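You operate a simulated robot arm through the tools that you are given. There is no shell and no other tool.

The job below is to be done with a simulated robot arm. You get a single attempt, and the scene is never put back.

JOB
Gauge and sort the two pins in the long bench's grey tray.
Fine: under 27.96 mm stand it in the red tray beside it, else in the pin rack; gauge slide back; leave the pins now in the rack alone.

It is judged by the outcome, as a careful person would: the job done as asked, and still so three seconds after it is handed in. It fails if anything else is knocked over, pushed out of place, dropped, spilled or broken.

ROBOT AND FRAMES
A 7-joint arm with a two-finger parallel gripper, fixed in place. Base frame: the origin is at the foot of the arm, x ahead of it, y to its left, z up; the work surface is at about z = 880. Units: mm, rad, N and s.
Its first joint turns from -2.897 to 2.897 rad. Payload 3.43 kg.
The TCP is the grasp point between the finger pads, 34 mm short of the fingertips. In the tool frame z runs along the fingers and y along their closing line. The gripper opens to 128 mm. The fingers are 24 mm wide and 12 mm thick; the gripper's body (48 by 130 mm) begins 96 mm behind the TCP.
Orientation is told as [roll, pitch, yaw] about the base's x, y, z axes, in that order, counted from this pose: with the fingers straight down and closing along the base's y, the tool's x points along the base's -x, its y along +y and its z along -z.

CONTROLS
- The arm moves only by the tool step_arm. Its argument "increments" is a list of rows, each an object of numbers (a shift or turn left out is 0, a gripper value left out holds the last): "x", "y", "z": the shift along the base's x, y, z in mm; "ax", "ay", "az": the turn, a rotation vector about the base's x, y, z in rad; "fingers": the gripper command, from -1 (fully open) to 1 (shut), values between in proportion. In form: [{"x": .., "y": .., "z": .., "ax": .., "ay": .., "az": .., "fingers": ..}, ...]. A call has 1 to 20 rows; each row is the pose to reach, as a shift and turn from the pose commanded when the call began. Each row takes 0.2 s and may step no farther than 50 mm and 0.15 rad from the row before; otherwise, or with a gripper value out of range, the whole call is refused. A pose out of reach is approached as far as the arm can. The call stops where the force on the tool passes 50 N (or 10 N more than at its start, if that is more) or the arm is blocked; 0.2 s more then pass. The fingers move at their own pace (about 153 mm/s each) and stop on an object; they squeeze with about 35 N. The grip force told is the motor's: it shows also when the fingers shut on nothing. Time passes only in rows, and 0.2 s behind the last, so rows that repeat a pose let the fingers close. It gives the time, the measured TCP pose, the force on the tool (base axes), the opening and the grip force at its end, in the units of the frame above (readings bear some noise), with the torque about the TCP (base axes, N m) and any sound that the robot's microphone picked up, and new pictures: "views" is both (left out), scene, wrist or none.
- Cameras (640 x 400 px; columns grow to the right, rows downward): "scene" is fixed at [225.2, -501.5, 1498.5]; the picture's right is [0.74, -0.67, 0.00], its down [-0.30, -0.33, -0.89] and it looks along [0.60, 0.66, -0.45] (base axes); focal length 348 px, centre (320, 200). "wrist" rides on the gripper at [76, -11, -160] in the tool frame; the picture's right is [0.15, 0.99, 0.00], its down [-0.88, 0.13, -0.46] and it looks along [-0.45, 0.07, 0.89] (tool axes); focal length 234 px, centre (320, 200). There is no depth. A picture from a camera that has moved, and an enlarged one, comes with that camera's place and axes in the base frame and with its lens. The place of the scene camera against the robot may be out by one fixed shift of up to 12 mm in any direction.
- enlarge(camera, box): a new picture of the part [left, top, right, bottom] of that camera's present view, enlarged. The clock stands still meanwhile.
- job_done(): hands the job in; it is judged then, once.

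Places have to be worked out from the pictures, the camera data and where the tool is seen. Open the gripper and draw the arm clear of the work before you hand the job in, unless the task says otherwise.

The tools are called as a command line: name --argument value ..., lists and objects as JSON in quotes. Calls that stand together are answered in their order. step_arm: Moves the arm, as the interface text tells. Its arguments: {"type":"object","properties":{"increments":{"type":"array","items":{"type":"object","properties":{"x":{"type":"number"},"y":{"type":"number"},"z":{"type":"number"},"ax":{"type":"number"},"ay":{"type":"number"},"az":{"type":"number"},"fingers":{"type":"number"}}}},"views":{"type":"string","enum":["both","scene","wrist","none"]}},"required":["increments"]} The other tools are called the same way: enlarge (camera, box) takes an enlarged picture of a part of a camera's view; job_done () hands the job in.

At the start:

```text
clock: 0.0
ee_pos: [595.2, 201.5, 1275.4]
ee_rot: [0.0, 0.002, 0.0]
force: [-0.1, -0.4, 0.7]
ft_torque: [-0.01, 0.01, -0.04]
opening: 128.0
grip_force: 0.0
```

scene: 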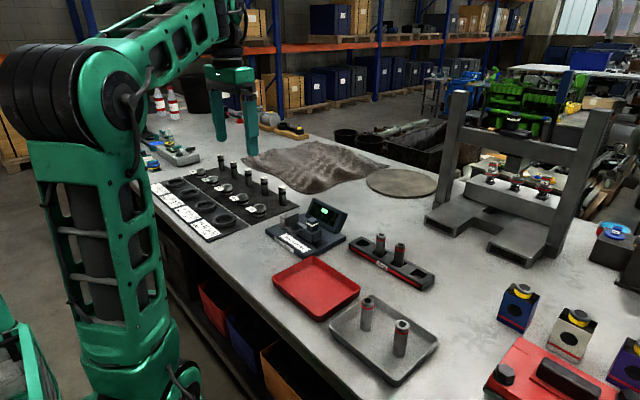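
wrist: 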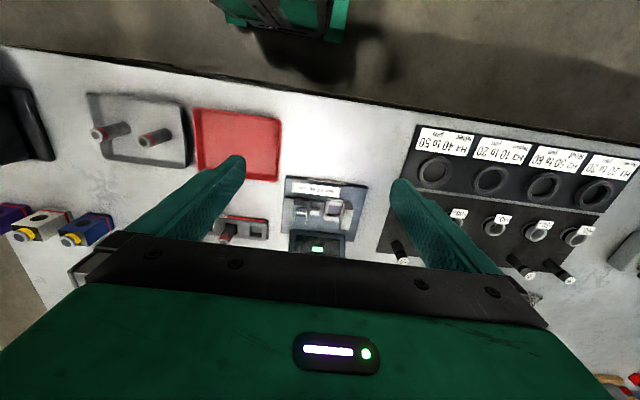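

I start by looking closely at the trays, rack and gauge in the fixed camera and the wrist view.

enlarge --camera "scene" --box '[260, 190, 450, 390]'

enlarge --camera "scene" --box '[255, 190, 365, 265]'

enlarge --camera "wrist" --box '[200, 160, 400, 270]'

```text
2.00 times, centred on (355, 290) of scene
camera zoom: at [225.2, -501.5, 1498.5], right [0.74, -0.67, 0.0], down [-0.3, -0.33, -0.89], along [0.6, 0.66, -0.45], focal length 695 px, centre (250, 20)
```

zoom: 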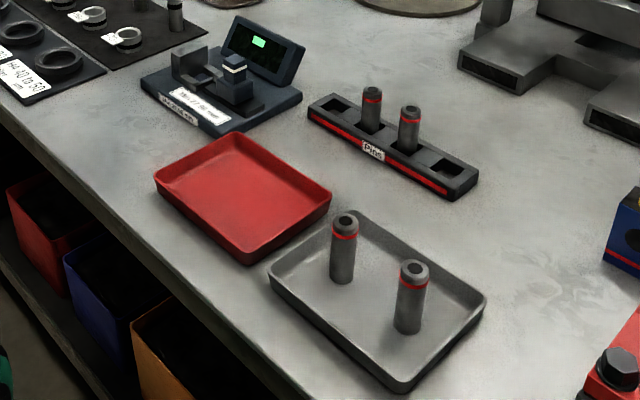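

```text
5.33 times, centred on (310, 228) of scene
camera zoom: at [225.2, -501.5, 1498.5], right [0.74, -0.67, 0.0], down [-0.3, -0.33, -0.89], along [0.6, 0.66, -0.45], focal length 1854 px, centre (373, 53)
```

zoom: 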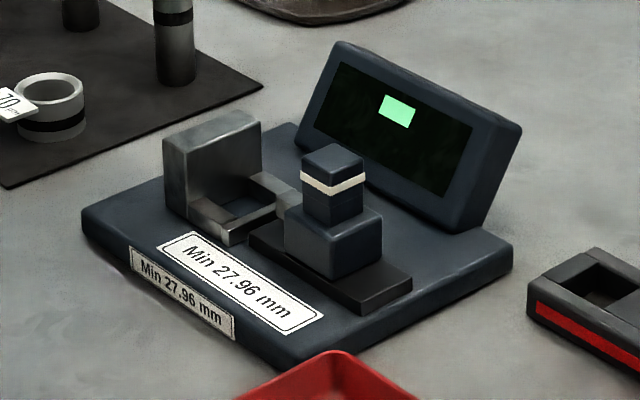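

```text
3.20 times, centred on (300, 215) of wrist
camera zoom: at [519.2, 189.4, 1436.0], right [-0.15, 0.99, 0.0], down [0.88, 0.13, 0.45], along [0.45, 0.07, -0.89], focal length 749 px, centre (384, 152)
```

zoom: 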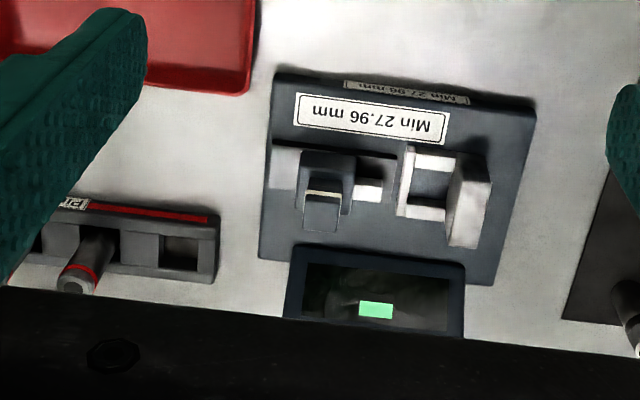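

The gauge shows an anvil/pocket on the left, a slide with a knob, and a display. I look closer at the display, the rack and the pins.

enlarge --camera "scene" --box '[306, 196, 346, 221]'

enlarge --camera "scene" --box '[345, 220, 445, 295]'

enlarge --camera "scene" --box '[330, 285, 440, 385]'

enlarge --camera "scene" --box '[280, 205, 330, 255]'

```text
16.00 times, centred on (326, 208) of scene
camera zoom: at [225.2, -501.5, 1498.5], right [0.74, -0.67, 0.0], down [-0.3, -0.33, -0.89], along [0.6, 0.66, -0.45], focal length 5561 px, centre (224, 64)
```

zoom: 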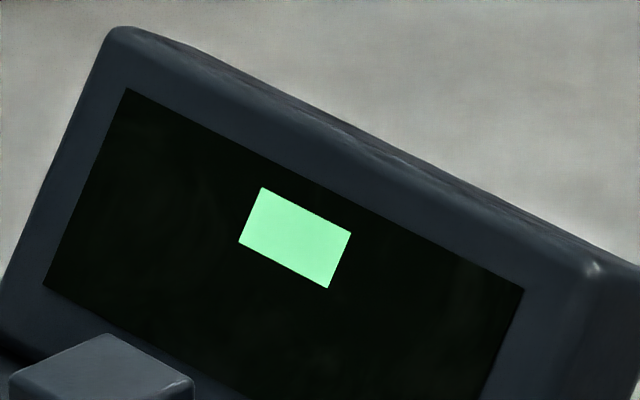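

```text
5.33 times, centred on (395, 258) of scene
camera zoom: at [225.2, -501.5, 1498.5], right [0.74, -0.67, 0.0], down [-0.3, -0.33, -0.89], along [0.6, 0.66, -0.45], focal length 1854 px, centre (-80, -107)
```

zoom: 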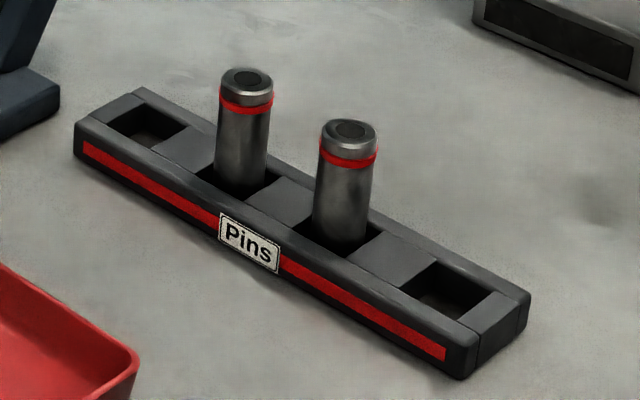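

```text
4.00 times, centred on (385, 335) of scene
camera zoom: at [225.2, -501.5, 1498.5], right [0.74, -0.67, 0.0], down [-0.3, -0.33, -0.89], along [0.6, 0.66, -0.45], focal length 1390 px, centre (60, -340)
```

zoom: 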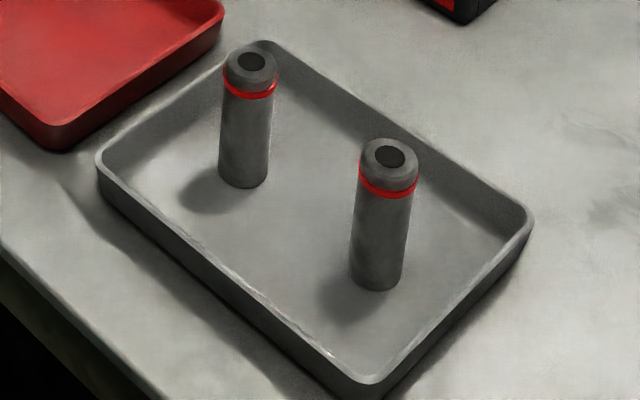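

```text
8.00 times, centred on (305, 230) of scene
camera zoom: at [225.2, -501.5, 1498.5], right [0.74, -0.67, 0.0], down [-0.3, -0.33, -0.89], along [0.6, 0.66, -0.45], focal length 2780 px, centre (440, -40)
```

zoom: 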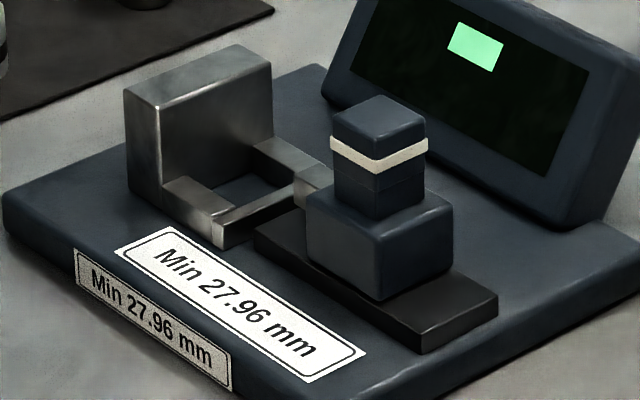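

I move the wrist camera over the gauge for a closer measurement of the pocket and slide.

step_arm --increments '[{"x": 24, "y": 3, "z": -30}, {"x": 48, "y": 6, "z": -60}, {"x": 70, "y": 9, "z": -90}, {"x": 85, "y": 12, "z": -120}, {"x": 85, "y": 12, "z": -120}]'

```text
clock: 1.2
ee_pos: [666.1, 211.5, 1164.0]
ee_rot: [0.003, -0.009, 0.001]
force: [-0.2, 0.8, 0.4]
ft_torque: [0.0, 0.01, -0.02]
opening: 128.2
grip_force: 0.1
camera wrist: at [587.6, 200.1, 1322.5], right [-0.15, 0.99, 0.0], down [0.88, 0.13, 0.46], along [0.46, 0.07, -0.89], focal length 234 px, centre (320, 200)
```

scene: 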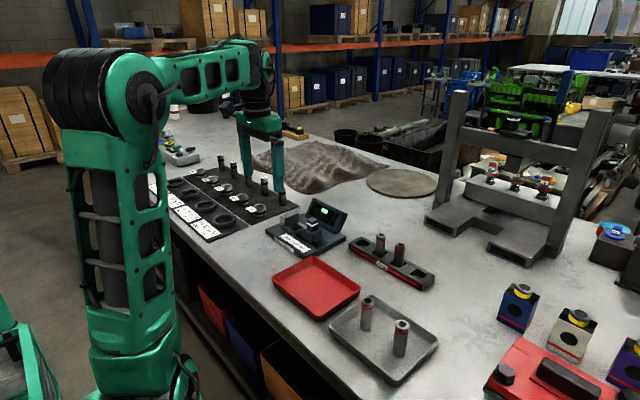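
wrist: 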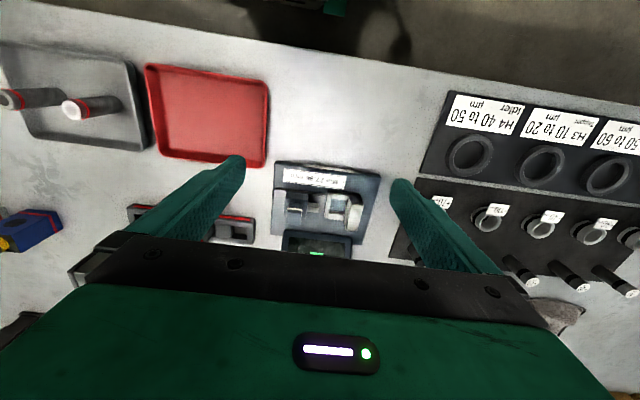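

I enlarge the gauge in the wrist view from here.

enlarge --camera "wrist" --box '[260, 150, 392, 265]'

enlarge --camera "wrist" --box '[0, 50, 280, 250]'

```text
3.48 times, centred on (326, 208) of wrist
camera zoom: at [587.6, 200.1, 1322.5], right [-0.15, 0.99, 0.0], down [0.88, 0.13, 0.46], along [0.46, 0.07, -0.89], focal length 814 px, centre (299, 174)
```

zoom: 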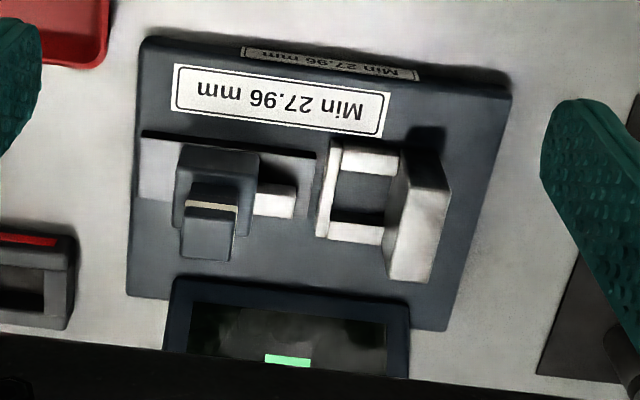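

```text
2.00 times, centred on (140, 150) of wrist
camera zoom: at [587.6, 200.1, 1322.5], right [-0.15, 0.99, 0.0], down [0.88, 0.13, 0.46], along [0.46, 0.07, -0.89], focal length 468 px, centre (680, 300)
```

zoom: 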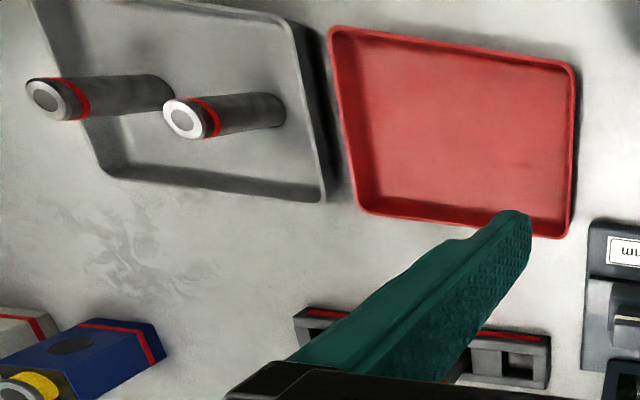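

Gauge pocket works out near (817, 273), knob near (815, 188, top ≈ 964), pins near (685, -148) and (685, -240), rack end holes near (911, 60) and (911, -134). I'll turn the tool 90° (fingers closing along x) and move to look down on the grey tray.

step_arm --increments '[{"x": 0.4, "y": -43, "z": -6, "az": 0.131}, {"x": 0.8, "y": -86, "z": -12, "az": 0.262}, {"x": 1.2, "y": -128, "z": -18, "az": 0.393}, {"x": 1.6, "y": -171, "z": -25, "az": 0.524}, {"x": 2, "y": -214, "z": -31, "az": 0.654}, {"x": 2.5, "y": -257, "z": -37, "az": 0.785}, {"x": 3, "y": -299, "z": -44, "az": 0.916}, {"x": 3.3, "y": -342, "z": -50, "az": 1.047}, {"x": 3.7, "y": -385, "z": -56, "az": 1.178}, {"x": 4, "y": -428, "z": -62, "az": 1.309}, {"x": 4.5, "y": -470, "z": -69, "az": 1.44}, {"x": 5, "y": -513, "z": -75, "az": 1.571}, {"x": 5, "y": -513, "z": -75, "az": 1.571}, {"x": 5, "y": -513, "z": -75, "az": 1.571}]'

```text
clock: 4.2
ee_pos: [669.8, -300.4, 1088.1]
ee_rot: [0.001, -0.012, 1.572]
force: [0.1, 0.0, -0.4]
ft_torque: [0.0, 0.02, -0.01]
opening: 128.4
grip_force: 0.0
camera wrist: at [682.0, -377.7, 1247.1], right [-0.99, -0.15, 0.0], down [-0.13, 0.87, 0.47], along [-0.07, 0.46, -0.88], focal length 234 px, centre (320, 200)
```

scene: 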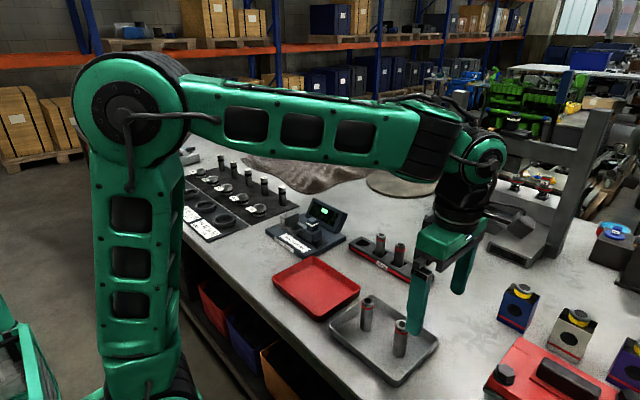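
wrist: 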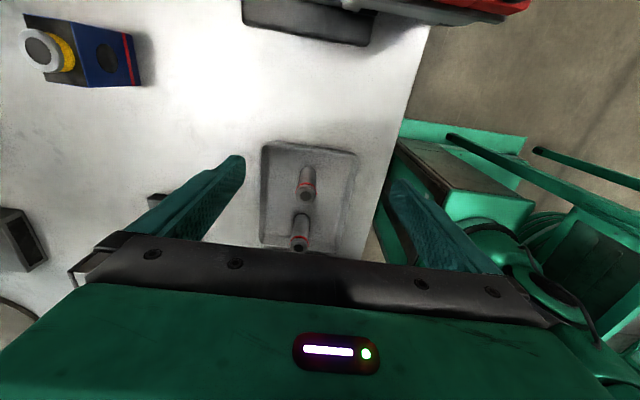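

The measured pose trails the commanded one (about −15 mm in x, +8 in z); I wait a moment to see whether that is lag or a standing offset, and zoom on the pins.

step_arm --increments '[{"x": 0}, {"x": 0}, {"x": 0}, {"x": 0}, {"x": 0}]' --views "none"

enlarge --camera "wrist" --box '[240, 130, 380, 265]'

```text
clock: 5.4
ee_pos: [671.1, -300.3, 1087.1]
ee_rot: [0.002, -0.012, 1.573]
force: [0.1, -0.5, 0.6]
ft_torque: [-0.01, 0.01, -0.01]
opening: 128.1
grip_force: 0.1
```

```text
2.96 times, centred on (310, 198) of wrist
camera zoom: at [681.9, -377.5, 1247.2], right [-0.99, -0.15, 0.0], down [-0.13, 0.87, 0.47], along [-0.07, 0.46, -0.88], focal length 694 px, centre (350, 207)
```

zoom: 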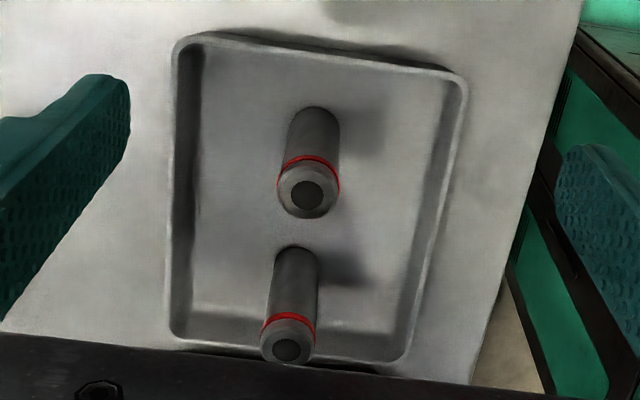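

The offset is standing, so I'll correct with feedback. I move over the pin nearer the red tray (about (680, -142)) with a part-closed gripper, and straighten the small tilt.

step_arm --increments '[{"x": 2, "y": 40, "z": -10, "ax": -0.012, "fingers": 0.06}, {"x": 4, "y": 80, "z": -22, "ax": -0.012}, {"x": 7, "y": 120, "z": -35, "ax": -0.012}, {"x": 9, "y": 157, "z": -47, "ax": -0.012}, {"x": 9, "y": 157, "z": -47, "ax": -0.012}, {"x": 9, "y": 157, "z": -47, "ax": -0.012}, {"x": 9, "y": 157, "z": -47, "ax": -0.012}]'

```text
clock: 7.0
ee_pos: [678.2, -143.7, 1041.5]
ee_rot: [0.001, -0.002, 1.571]
force: [0.4, -0.1, 0.1]
ft_torque: [0.0, 0.02, -0.01]
opening: 60.1
grip_force: 0.0
camera wrist: at [689.6, -219.0, 1202.5], right [-0.99, -0.15, 0.0], down [-0.13, 0.88, 0.46], along [-0.07, 0.45, -0.89], focal length 234 px, centre (320, 200)
```

scene: 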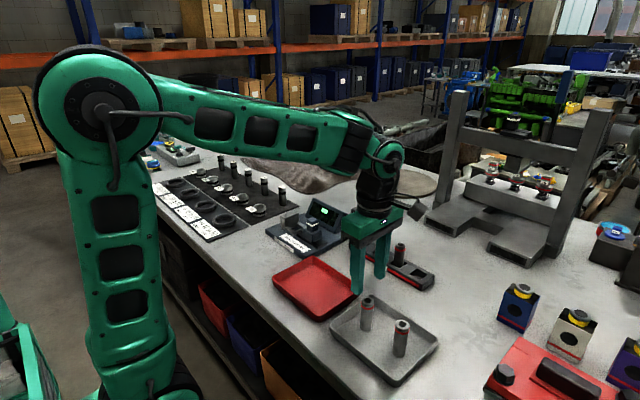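
wrist: 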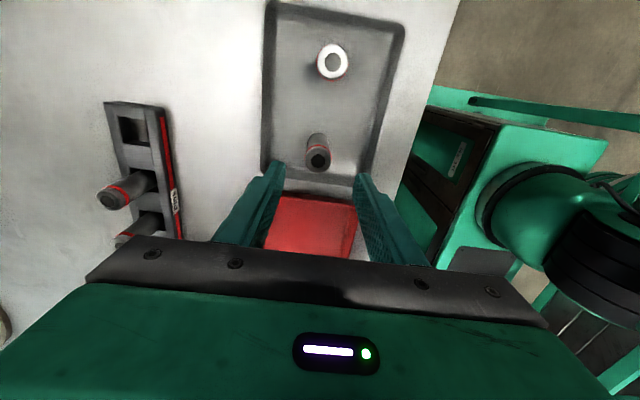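

enlarge --camera "wrist" --box '[270, 110, 370, 200]'

enlarge --camera "wrist" --box '[80, 90, 200, 260]'

```text
4.44 times, centred on (320, 155) of wrist
camera zoom: at [689.6, -219.0, 1202.5], right [-0.99, -0.15, 0.0], down [-0.13, 0.88, 0.46], along [-0.07, 0.45, -0.89], focal length 1041 px, centre (320, 400)
```

zoom: 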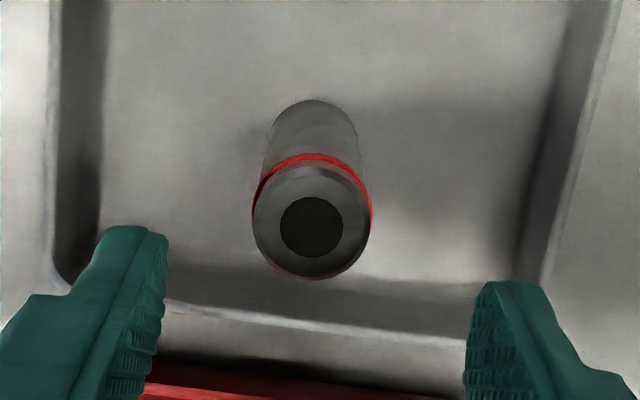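

```text
2.35 times, centred on (140, 175) of wrist
camera zoom: at [689.6, -219.0, 1202.5], right [-0.99, -0.15, 0.0], down [-0.13, 0.88, 0.46], along [-0.07, 0.45, -0.89], focal length 551 px, centre (744, 259)
```

zoom: 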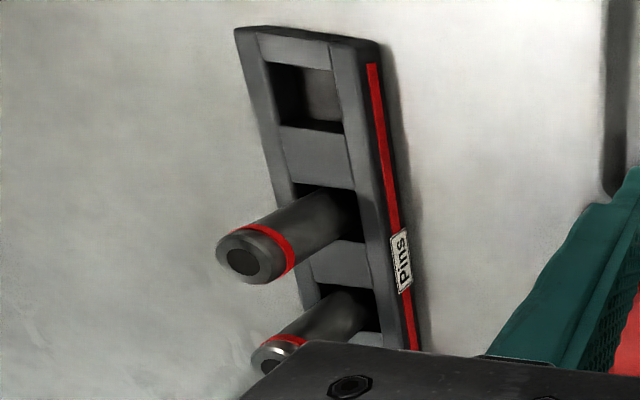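

Pin 1's top is centred at about (680, -143), top near z 964. I descend in stages with the fingers straddling it along x.

step_arm --increments '[{"x": 2, "y": 0.5, "z": -20}, {"x": 2, "y": 0.5, "z": -45}, {"x": 2, "y": 0.5, "z": -45}, {"x": 2, "y": 0.5, "z": -45}]' --views "wrist"

```text
clock: 8.0
ee_pos: [679.6, -142.1, 996.9]
ee_rot: [0.002, 0.0, 1.572]
force: [-0.4, -1.1, -0.3]
ft_torque: [0.01, 0.03, 0.0]
opening: 60.3
grip_force: 0.1
camera wrist: at [691.8, -218.3, 1156.8], right [-0.99, -0.15, 0.0], down [-0.13, 0.88, 0.46], along [-0.07, 0.45, -0.89], focal length 234 px, centre (320, 200)
```

wrist: 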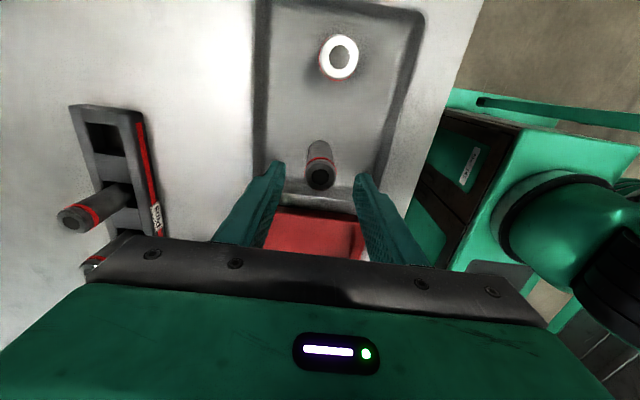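

Pin 1 sits on the tool axis in the picture. I descend the last 44 mm to about z 953.

step_arm --increments '[{"x": 0.3, "y": -0.8, "z": -15}, {"x": 0.3, "y": -0.8, "z": -30}, {"x": 0.3, "y": -0.8, "z": -44}, {"x": 0.3, "y": -0.8, "z": -44}, {"x": 0.3, "y": -0.8, "z": -44}]' --views "both"

```text
clock: 9.2
ee_pos: [679.8, -143.4, 951.8]
ee_rot: [0.0, -0.001, 1.57]
force: [0.0, 0.4, 0.4]
ft_torque: [-0.02, 0.03, 0.02]
opening: 60.0
grip_force: 0.0
camera wrist: at [691.5, -218.5, 1112.5], right [-0.99, -0.15, 0.0], down [-0.13, 0.88, 0.46], along [-0.07, 0.45, -0.89], focal length 234 px, centre (320, 200)
```

scene: 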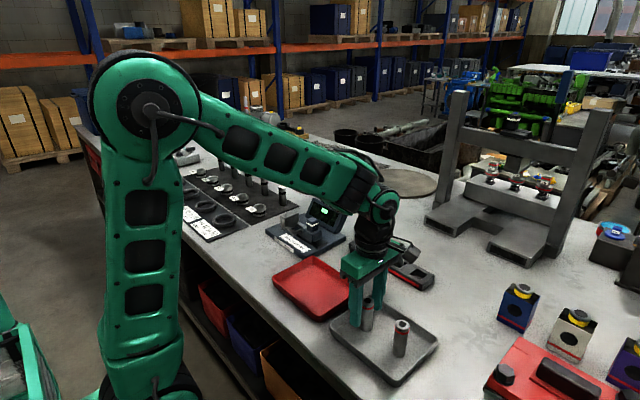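
wrist: 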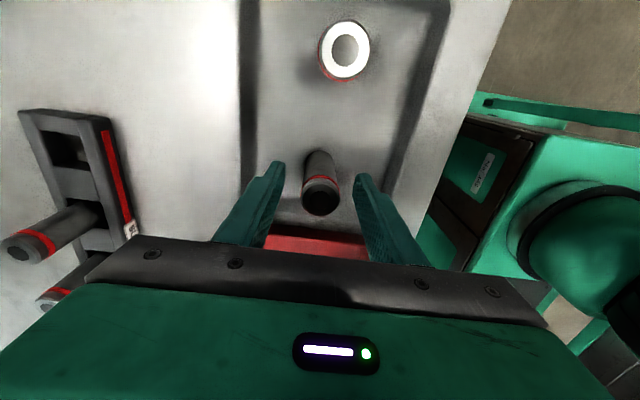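

Now I close gently in two stages onto the pin.

step_arm --increments '[{"fingers": 0.45}, {"fingers": 0.53}, {"fingers": 0.6}, {"fingers": 1.0}, {"fingers": 1.0}]' --views "wrist"

```text
clock: 10.4
ee_pos: [681.4, -142.1, 952.9]
ee_rot: [0.001, 0.001, 1.57]
force: [0.7, -0.4, 0.5]
ft_torque: [0.02, -0.09, -0.04]
opening: 27.2
grip_force: 35.1
camera wrist: at [691.6, -218.5, 1112.6], right [-0.99, -0.15, 0.0], down [-0.13, 0.88, 0.46], along [-0.07, 0.45, -0.89], focal length 234 px, centre (320, 200)
```

wrist: 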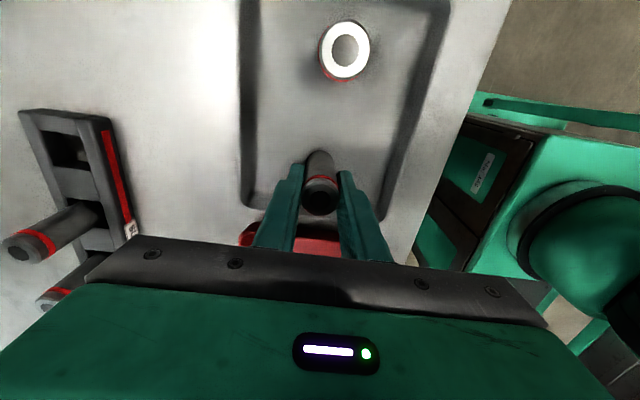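

Pin 1 is held (27.2 mm, 35 N). I lift straight up and carry it high over to the gauge pocket.

step_arm --increments '[{"z": 25}, {"z": 60}, {"z": 95}, {"z": 122}, {"x": 13, "y": 40, "z": 122}, {"x": 27, "y": 82, "z": 122}, {"x": 41, "y": 124, "z": 122}, {"x": 54, "y": 166, "z": 122}, {"x": 68, "y": 208, "z": 122}, {"x": 82, "y": 250, "z": 122}, {"x": 96, "y": 292, "z": 122}, {"x": 109, "y": 334, "z": 122}, {"x": 123, "y": 376, "z": 122}, {"x": 136, "y": 415, "z": 122}, {"x": 136, "y": 415, "z": 122}, {"x": 136, "y": 415, "z": 122}, {"x": 136, "y": 415, "z": 122}]'

```text
clock: 14.0
ee_pos: [815.6, 269.9, 1071.3]
ee_rot: [0.001, 0.0, 1.569]
force: [1.0, -0.9, -2.5]
ft_torque: [0.02, -0.04, 0.01]
opening: 27.2
grip_force: 34.8
camera wrist: at [826.5, 195.2, 1231.7], right [-0.99, -0.15, 0.0], down [-0.13, 0.88, 0.46], along [-0.07, 0.45, -0.89], focal length 234 px, centre (320, 200)
```

scene: 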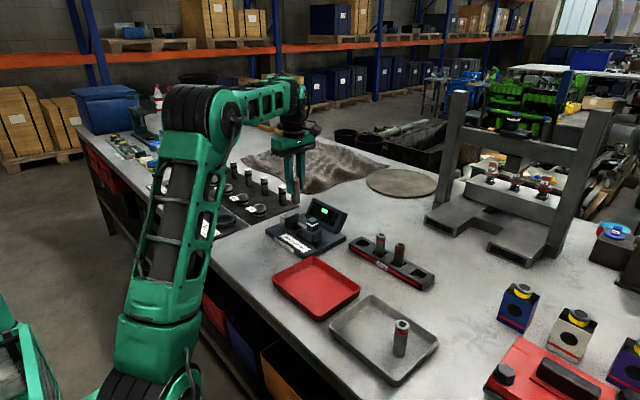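
wrist: 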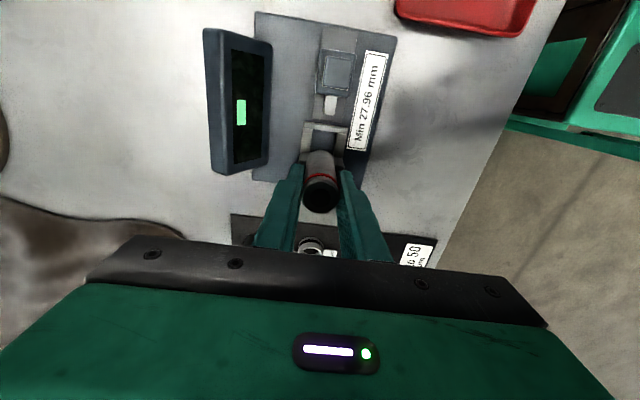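

enlarge --camera "wrist" --box '[285, 35, 385, 205]'

enlarge --camera "wrist" --box '[290, 95, 370, 165]'

enlarge --camera "scene" --box '[262, 165, 352, 265]'

```text
2.35 times, centred on (335, 120) of wrist
camera zoom: at [826.5, 195.2, 1231.7], right [-0.99, -0.15, 0.0], down [-0.13, 0.88, 0.46], along [-0.07, 0.45, -0.89], focal length 551 px, centre (285, 388)
```

zoom: 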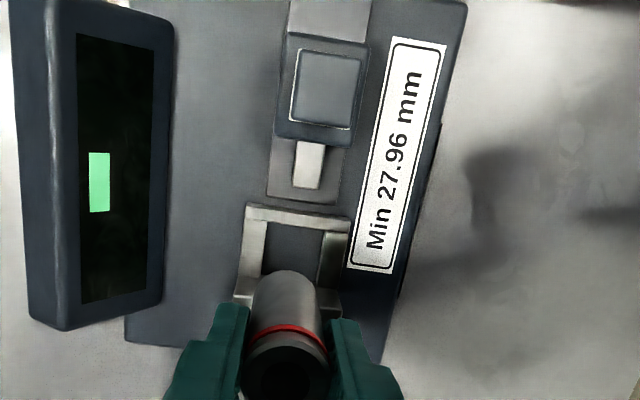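

```text
5.71 times, centred on (330, 130) of wrist
camera zoom: at [826.5, 195.2, 1231.7], right [-0.99, -0.15, 0.0], down [-0.13, 0.88, 0.46], along [-0.07, 0.45, -0.89], focal length 1338 px, centre (263, 600)
```

zoom: 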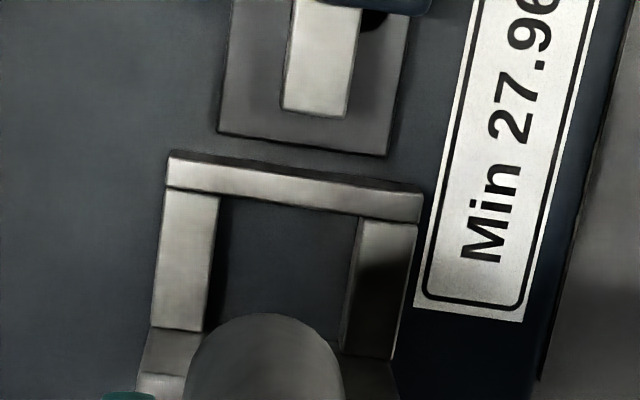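

```text
4.00 times, centred on (307, 215) of scene
camera zoom: at [225.2, -501.5, 1498.5], right [0.74, -0.67, 0.0], down [-0.3, -0.33, -0.89], along [0.6, 0.66, -0.45], focal length 1390 px, centre (372, 140)
```

zoom: 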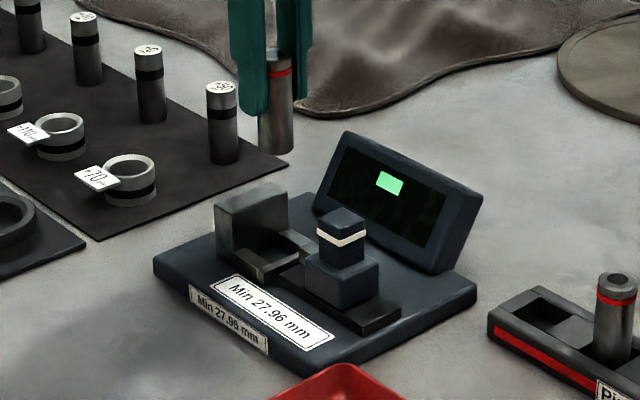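

From this view the pocket's inner opening is about x 795–828, y 255–287 (centre ≈ (811.5, 271.5)), anvil top ≈ 946. I shift over it and lower until the pin's foot is just above the pocket frame.

step_arm --increments '[{"x": -4.3, "y": 1.6, "z": -10}, {"x": -4.3, "y": 1.6, "z": -40}, {"x": -4.3, "y": 1.6, "z": -70}, {"x": -4.3, "y": 1.6, "z": -80}, {"x": -4.3, "y": 1.6, "z": -80}, {"x": -4.3, "y": 1.6, "z": -80}]' --views "both"

```text
clock: 15.4
ee_pos: [810.8, 272.5, 991.9]
ee_rot: [0.001, 0.001, 1.571]
force: [0.5, -0.7, -2.5]
ft_torque: [-0.03, -0.01, 0.01]
opening: 27.1
grip_force: 34.9
camera wrist: at [822.6, 197.3, 1152.9], right [-0.99, -0.15, 0.0], down [-0.13, 0.88, 0.46], along [-0.07, 0.45, -0.89], focal length 234 px, centre (320, 200)
```

scene: 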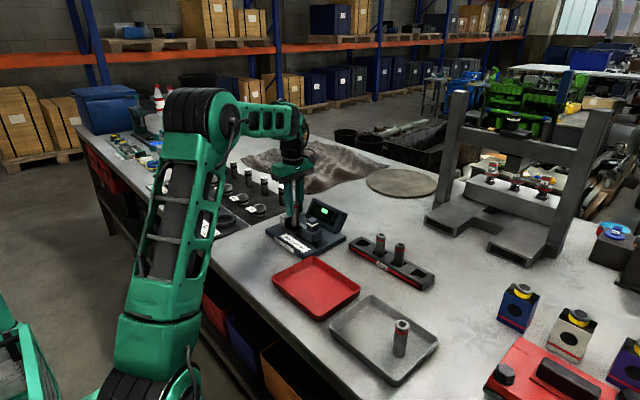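
wrist: 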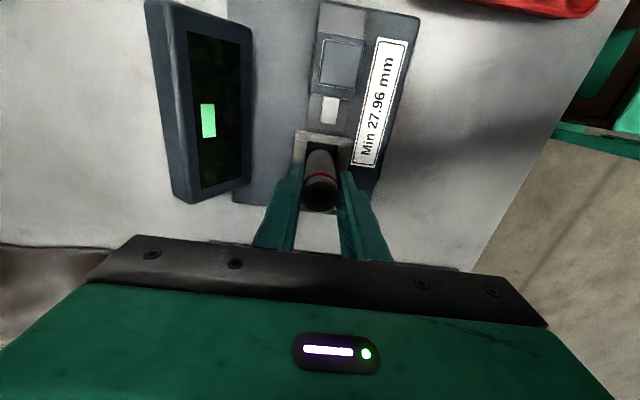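

enlarge --camera "wrist" --box '[280, 90, 370, 210]'

enlarge --camera "scene" --box '[270, 180, 340, 260]'

```text
3.33 times, centred on (325, 150) of wrist
camera zoom: at [822.6, 197.3, 1152.9], right [-0.99, -0.15, 0.0], down [-0.13, 0.88, 0.46], along [-0.07, 0.45, -0.89], focal length 781 px, centre (303, 367)
```

zoom: 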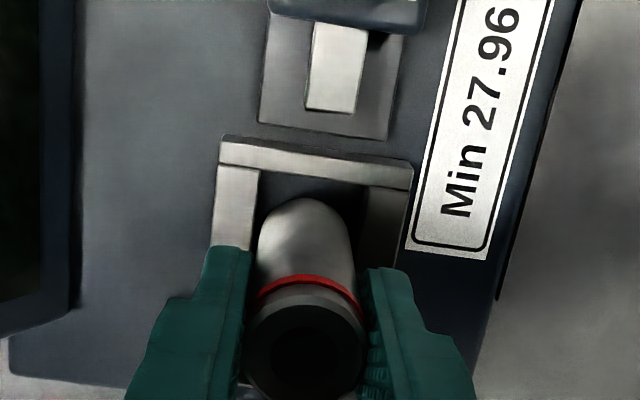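

```text
5.00 times, centred on (305, 220) of scene
camera zoom: at [225.2, -501.5, 1498.5], right [0.74, -0.67, 0.0], down [-0.3, -0.33, -0.89], along [0.6, 0.66, -0.45], focal length 1738 px, centre (395, 100)
```

zoom: 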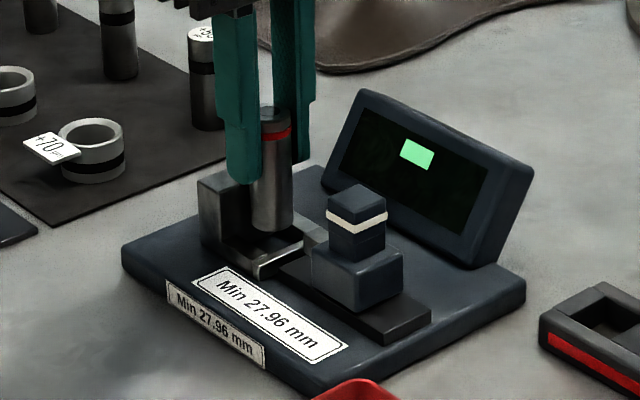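

The pin is centred over the pocket within about 1 mm. I lower it slowly, watching the force.

step_arm --increments '[{"y": -0.5, "z": -5}, {"y": -0.5, "z": -9}, {"y": -0.5, "z": -13}, {"y": -0.5, "z": -16}, {"y": -0.5, "z": -18}, {"y": -0.5, "z": -18}]' --views "wrist"

```text
clock: 16.8
ee_pos: [811.1, 271.9, 976.3]
ee_rot: [0.003, 0.0, 1.57]
force: [0.2, -0.4, -2.1]
ft_torque: [-0.04, -0.01, 0.01]
opening: 27.2
grip_force: 34.9
camera wrist: at [822.8, 196.6, 1136.0], right [-0.99, -0.15, 0.0], down [-0.13, 0.88, 0.46], along [-0.07, 0.45, -0.89], focal length 234 px, centre (320, 200)
```

wrist: 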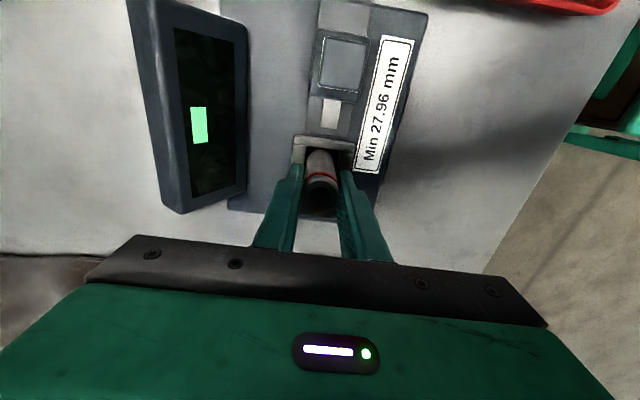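

Still free of contact (z force only the pin's weight). I continue down in small steps.

step_arm --increments '[{"z": -2}, {"z": -4}, {"z": -6}, {"z": -6}, {"z": -6}]' --views "none"

enlarge --camera "scene" --box '[270, 180, 340, 260]'

```text
clock: 18.0
ee_pos: [811.9, 273.1, 972.4]
ee_rot: [-0.001, -0.002, 1.573]
force: [-3.0, 1.8, 29.3]
ft_torque: [0.03, 0.42, -0.04]
opening: 27.4
grip_force: 35.2
```

```text
5.00 times, centred on (305, 220) of scene
camera zoom: at [225.2, -501.5, 1498.5], right [0.74, -0.67, 0.0], down [-0.3, -0.33, -0.89], along [0.6, 0.66, -0.45], focal length 1738 px, centre (395, 100)
```

zoom: 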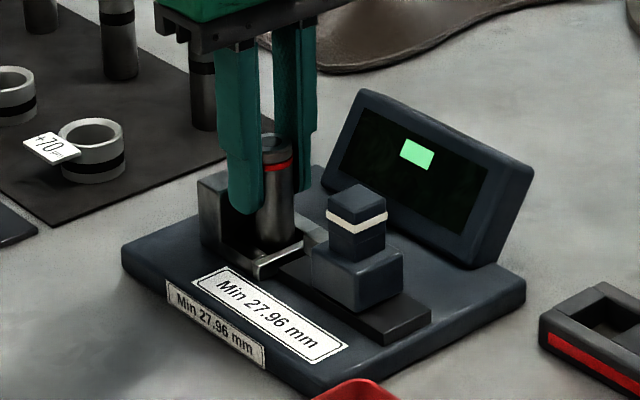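

A 29 N contact at z ≈ 972. I check whether the pin is on the pocket floor or on the frame.

enlarge --camera "scene" --box '[285, 205, 320, 240]'

enlarge --camera "wrist" --box '[285, 120, 365, 210]'

```text
11.43 times, centred on (302, 222) of scene
camera zoom: at [225.2, -501.5, 1498.5], right [0.74, -0.67, 0.0], down [-0.3, -0.33, -0.89], along [0.6, 0.66, -0.45], focal length 3972 px, centre (520, -57)
```

zoom: 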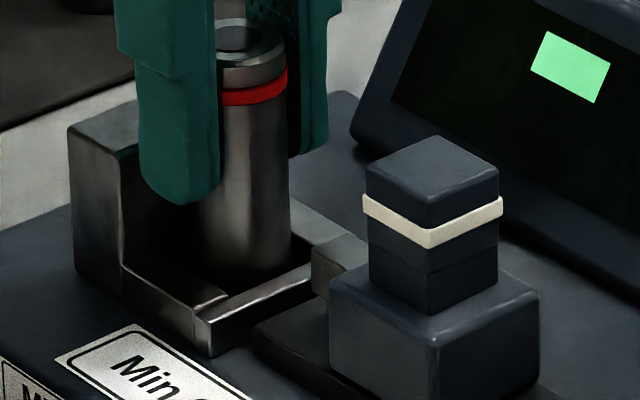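

```text
4.44 times, centred on (325, 165) of wrist
camera zoom: at [822.2, 196.5, 1131.4], right [-0.99, -0.15, 0.0], down [-0.13, 0.88, 0.46], along [-0.07, 0.45, -0.89], focal length 1041 px, centre (298, 356)
```

zoom: 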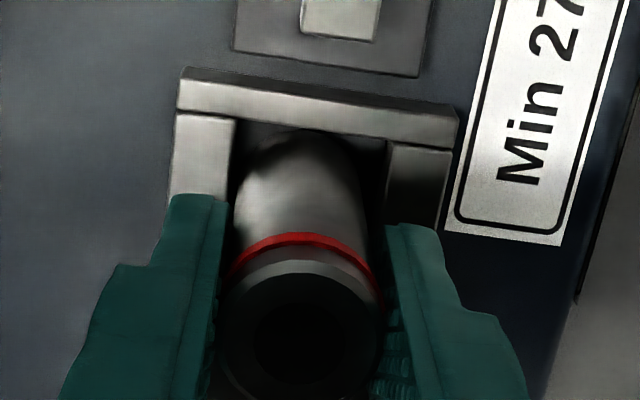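

The pin stands inside the pocket on its floor. I ease off the pressure, open to about 50 mm, and rise clear.

step_arm --increments '[{"z": 1}, {"z": 2}, {"z": 2}, {"z": 2, "fingers": 0.45}, {"z": 2, "fingers": 0.22}, {"z": 2, "fingers": 0.22}, {"z": 15}, {"z": 40}, {"z": 70}, {"z": 90}, {"z": 90}]'

```text
clock: 20.4
ee_pos: [811.5, 270.1, 1060.5]
ee_rot: [0.001, -0.001, 1.572]
force: [0.1, 0.3, -0.6]
ft_torque: [0.0, 0.01, 0.03]
opening: 49.9
grip_force: 0.1
camera wrist: at [823.0, 194.9, 1220.2], right [-0.99, -0.15, 0.0], down [-0.13, 0.88, 0.46], along [-0.07, 0.45, -0.89], focal length 234 px, centre (320, 200)
```

scene: 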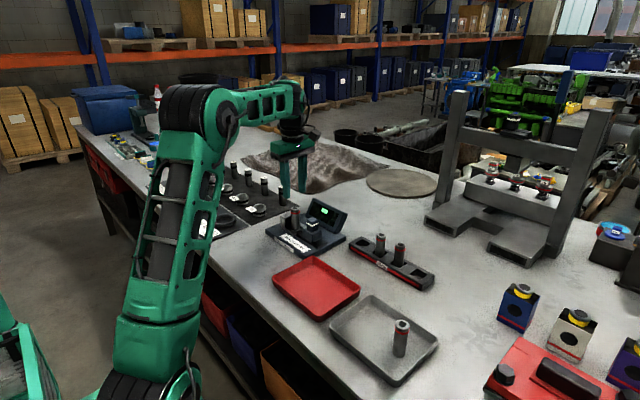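
wrist: 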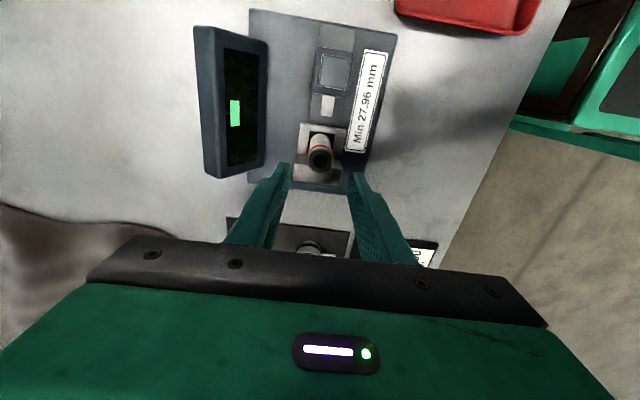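

Pin 1 stands in the pocket. I record a close view of the slide's starting place and then move above the knob.

enlarge --camera "wrist" --box '[285, 10, 385, 185]'

step_arm --increments '[{"x": -1, "y": -42}, {"x": -1.5, "y": -84}, {"x": -1.5, "y": -84}, {"x": -1.5, "y": -84}]' --views "wrist"

```text
2.29 times, centred on (335, 98) of wrist
camera zoom: at [823.0, 194.9, 1220.2], right [-0.99, -0.15, 0.0], down [-0.13, 0.88, 0.46], along [-0.07, 0.45, -0.89], focal length 535 px, centre (286, 434)
```

zoom: 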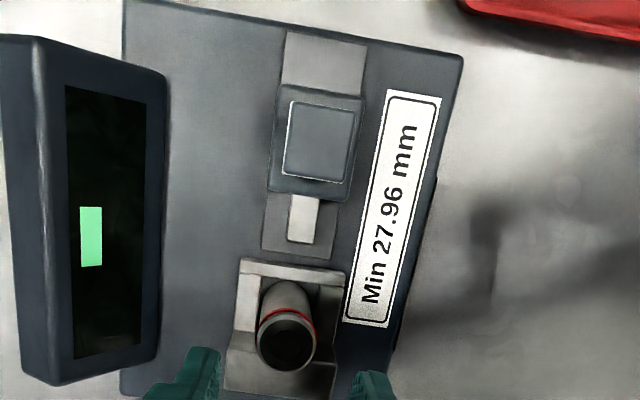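

```text
clock: 21.4
ee_pos: [811.0, 186.2, 1058.1]
ee_rot: [0.0, -0.002, 1.57]
force: [0.3, 1.0, -1.2]
ft_torque: [0.01, -0.03, 0.01]
opening: 50.0
grip_force: 0.0
camera wrist: at [822.6, 111.1, 1219.2], right [-0.99, -0.15, 0.0], down [-0.13, 0.88, 0.46], along [-0.07, 0.45, -0.89], focal length 234 px, centre (320, 200)
```

wrist: 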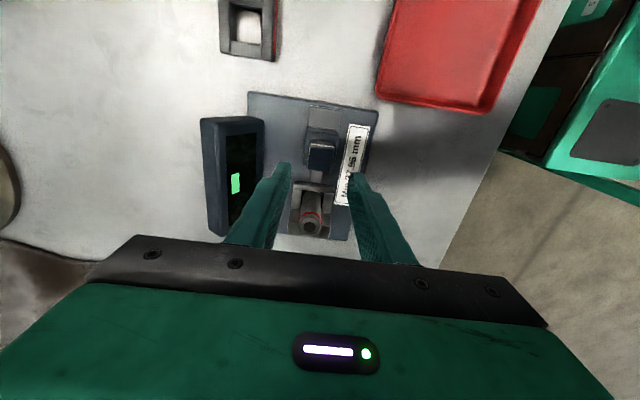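

enlarge --camera "wrist" --box '[270, 95, 370, 245]'

```text
2.67 times, centred on (320, 170) of wrist
camera zoom: at [822.6, 111.1, 1219.2], right [-0.99, -0.15, 0.0], down [-0.13, 0.88, 0.46], along [-0.07, 0.45, -0.89], focal length 624 px, centre (320, 280)
```

zoom: 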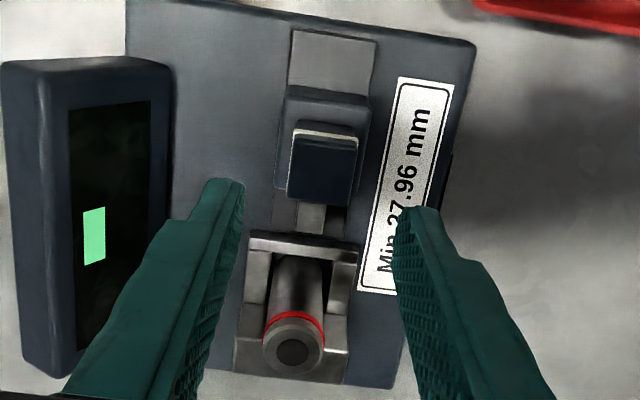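

Knob is at about (810, 187), top ≈ 970. I lower to z ≈ 980 with the fingers on either side of it.

step_arm --increments '[{"x": -1.0, "y": 0.8, "z": -25}, {"x": -1.0, "y": 0.8, "z": -50}, {"x": -1.0, "y": 0.8, "z": -65}, {"x": -1.0, "y": 0.8, "z": -77}, {"x": -1.0, "y": 0.8, "z": -77}, {"x": -1.0, "y": 0.8, "z": -77}]'

```text
clock: 22.8
ee_pos: [809.6, 187.8, 983.3]
ee_rot: [0.002, 0.0, 1.57]
force: [-0.4, -0.6, -1.0]
ft_torque: [-0.02, 0.01, -0.02]
opening: 50.0
grip_force: 0.1
camera wrist: at [821.0, 113.2, 1142.8], right [-0.99, -0.15, 0.0], down [-0.13, 0.88, 0.46], along [-0.07, 0.45, -0.89], focal length 234 px, centre (320, 200)
```

scene: 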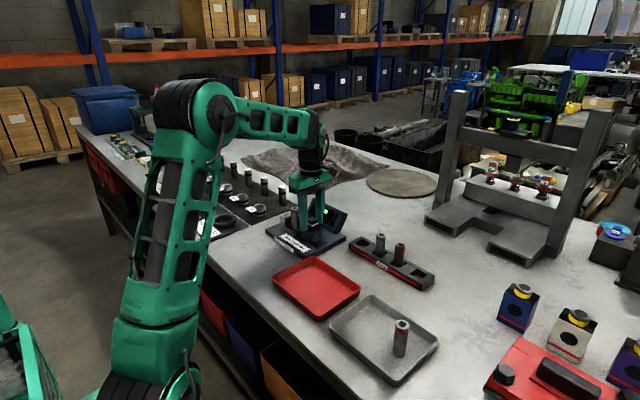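
wrist: 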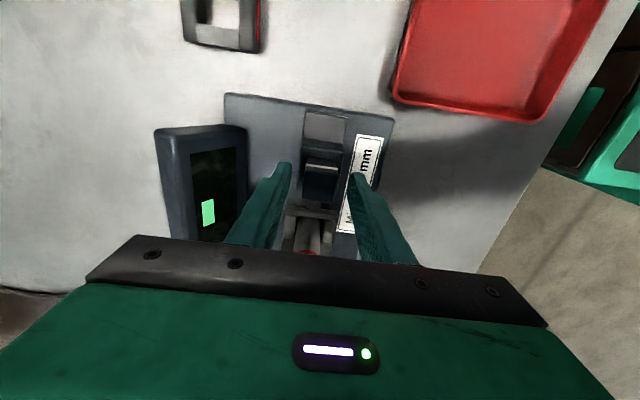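

enlarge --camera "wrist" --box '[270, 100, 370, 240]'

enlarge --camera "scene" --box '[280, 180, 350, 250]'

```text
2.86 times, centred on (320, 170) of wrist
camera zoom: at [821.0, 113.2, 1142.8], right [-0.99, -0.15, 0.0], down [-0.13, 0.88, 0.46], along [-0.07, 0.45, -0.89], focal length 669 px, centre (320, 286)
```

zoom: 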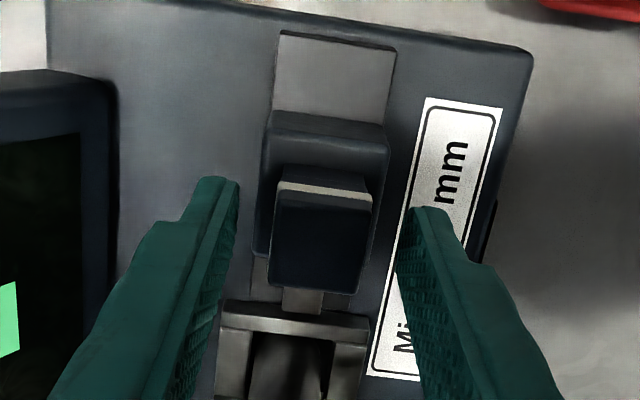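

```text
5.71 times, centred on (315, 215) of scene
camera zoom: at [225.2, -501.5, 1498.5], right [0.74, -0.67, 0.0], down [-0.3, -0.33, -0.89], along [0.6, 0.66, -0.45], focal length 1986 px, centre (349, 114)
```

zoom: 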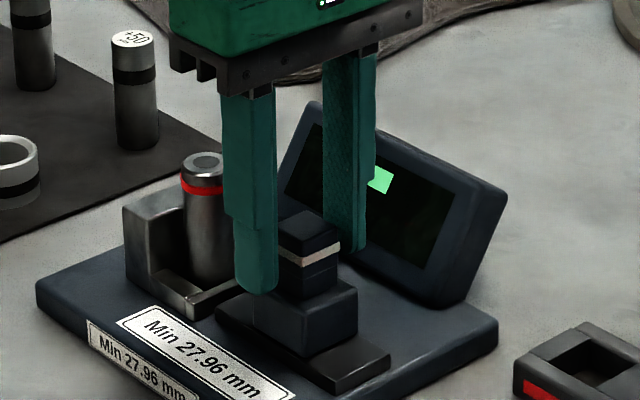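

The knob is centred between the fingers. I close gently on it.

step_arm --increments '[{"fingers": 0.45}, {"fingers": 0.52}, {"fingers": 0.57}, {"fingers": 1.0}, {"fingers": 1.0}]' --views "wrist"

```text
clock: 24.0
ee_pos: [810.5, 187.6, 982.4]
ee_rot: [0.0, -0.001, 1.57]
force: [8.7, 0.6, -0.9]
ft_torque: [0.3, -0.42, 0.04]
opening: 25.6
grip_force: 44.9
camera wrist: at [821.5, 113.1, 1142.9], right [-0.99, -0.15, 0.0], down [-0.13, 0.88, 0.46], along [-0.07, 0.45, -0.89], focal length 234 px, centre (320, 200)
```

wrist: 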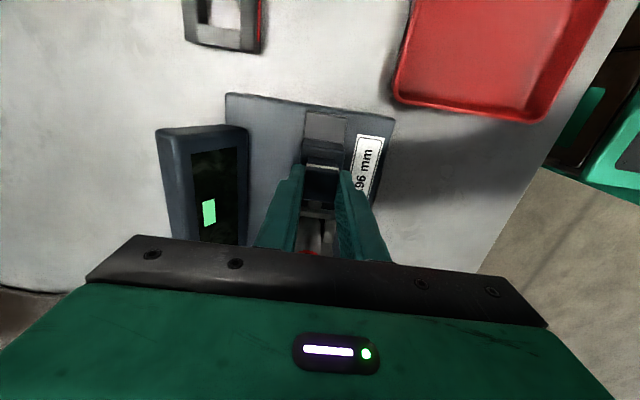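

Knob gripped (25.6 mm). I ease the small sideways load and slide it toward the pin by 15 mm.

step_arm --increments '[{"x": 0.6, "y": 3}, {"x": 0.6, "y": 6}, {"x": 0.6, "y": 10}, {"x": 0.6, "y": 15}, {"x": 0.6, "y": 15}, {"x": 0.6, "y": 15}]' --views "wrist"

enlarge --camera "scene" --box '[270, 180, 350, 250]'

```text
clock: 25.4
ee_pos: [810.6, 204.7, 983.9]
ee_rot: [0.003, -0.001, 1.571]
force: [6.0, -1.2, -2.6]
ft_torque: [-0.43, -0.32, -0.04]
opening: 25.7
grip_force: 45.1
camera wrist: at [821.7, 128.2, 1142.9], right [-0.99, -0.15, 0.0], down [-0.13, 0.88, 0.46], along [-0.07, 0.45, -0.89], focal length 234 px, centre (320, 200)
```

wrist: 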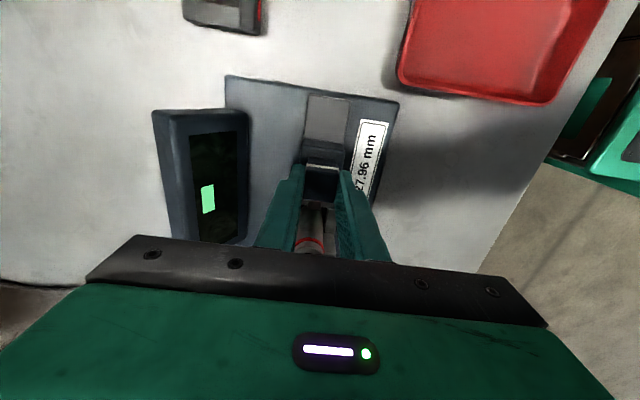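

```text
5.71 times, centred on (310, 215) of scene
camera zoom: at [225.2, -501.5, 1498.5], right [0.74, -0.67, 0.0], down [-0.3, -0.33, -0.89], along [0.6, 0.66, -0.45], focal length 1986 px, centre (377, 114)
```

zoom: 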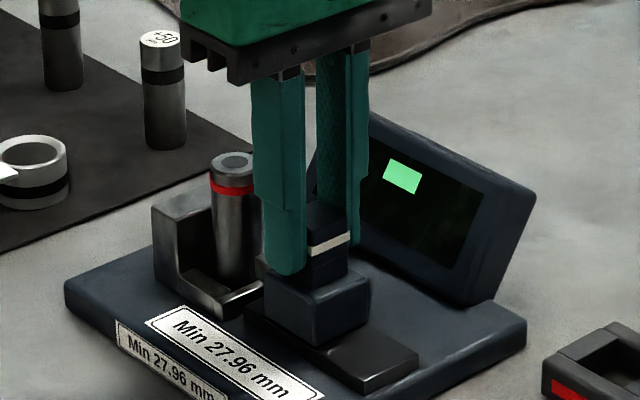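

The slide moves freely. I advance 8 mm more, slowly.

step_arm --increments '[{"y": 2}, {"y": 4}, {"y": 6}, {"y": 8}, {"y": 8}]' --views "none"

enlarge --camera "scene" --box '[280, 190, 350, 250]'

```text
clock: 26.6
ee_pos: [810.4, 211.5, 982.3]
ee_rot: [0.001, -0.003, 1.571]
force: [11.2, 0.8, -1.7]
ft_torque: [-0.27, -0.46, -0.03]
opening: 25.6
grip_force: 44.5
```

```text
6.67 times, centred on (315, 220) of scene
camera zoom: at [225.2, -501.5, 1498.5], right [0.74, -0.67, 0.0], down [-0.3, -0.33, -0.89], along [0.6, 0.66, -0.45], focal length 2317 px, centre (353, 67)
```

zoom: 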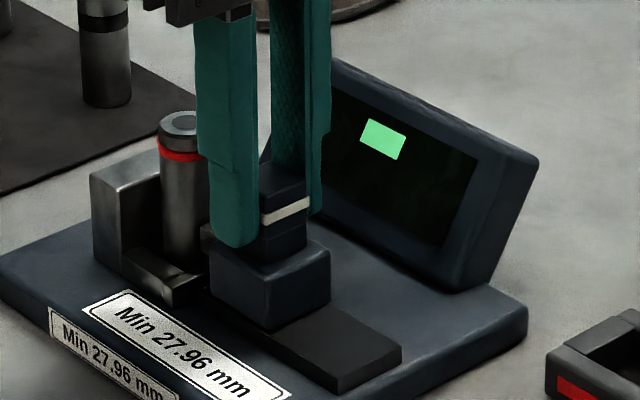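

Still no contact with the pin. I continue in 1 mm steps, easing x slightly.

step_arm --increments '[{"x": 0.6, "y": 1}, {"x": 0.6, "y": 2}, {"x": 0.6, "y": 3}, {"x": 0.6, "y": 4}, {"x": 0.6, "y": 4}]' --views "none"

enlarge --camera "scene" --box '[280, 190, 350, 250]'

```text
clock: 27.8
ee_pos: [810.2, 214.6, 982.1]
ee_rot: [0.002, 0.001, 1.57]
force: [6.0, 1.7, 1.7]
ft_torque: [-0.03, -0.28, 0.16]
opening: 25.7
grip_force: 45.0
```

```text
6.67 times, centred on (315, 220) of scene
camera zoom: at [225.2, -501.5, 1498.5], right [0.74, -0.67, 0.0], down [-0.3, -0.33, -0.89], along [0.6, 0.66, -0.45], focal length 2317 px, centre (353, 67)
```

zoom: 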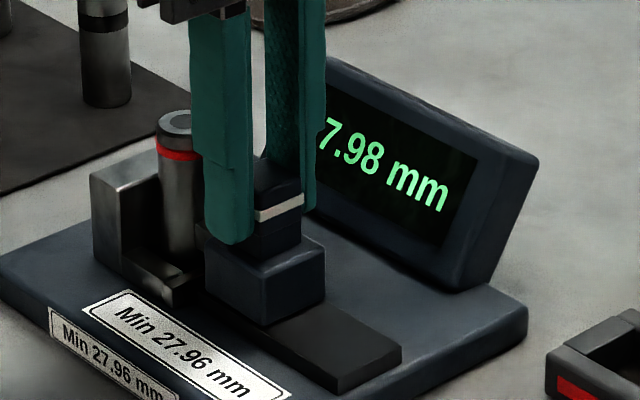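

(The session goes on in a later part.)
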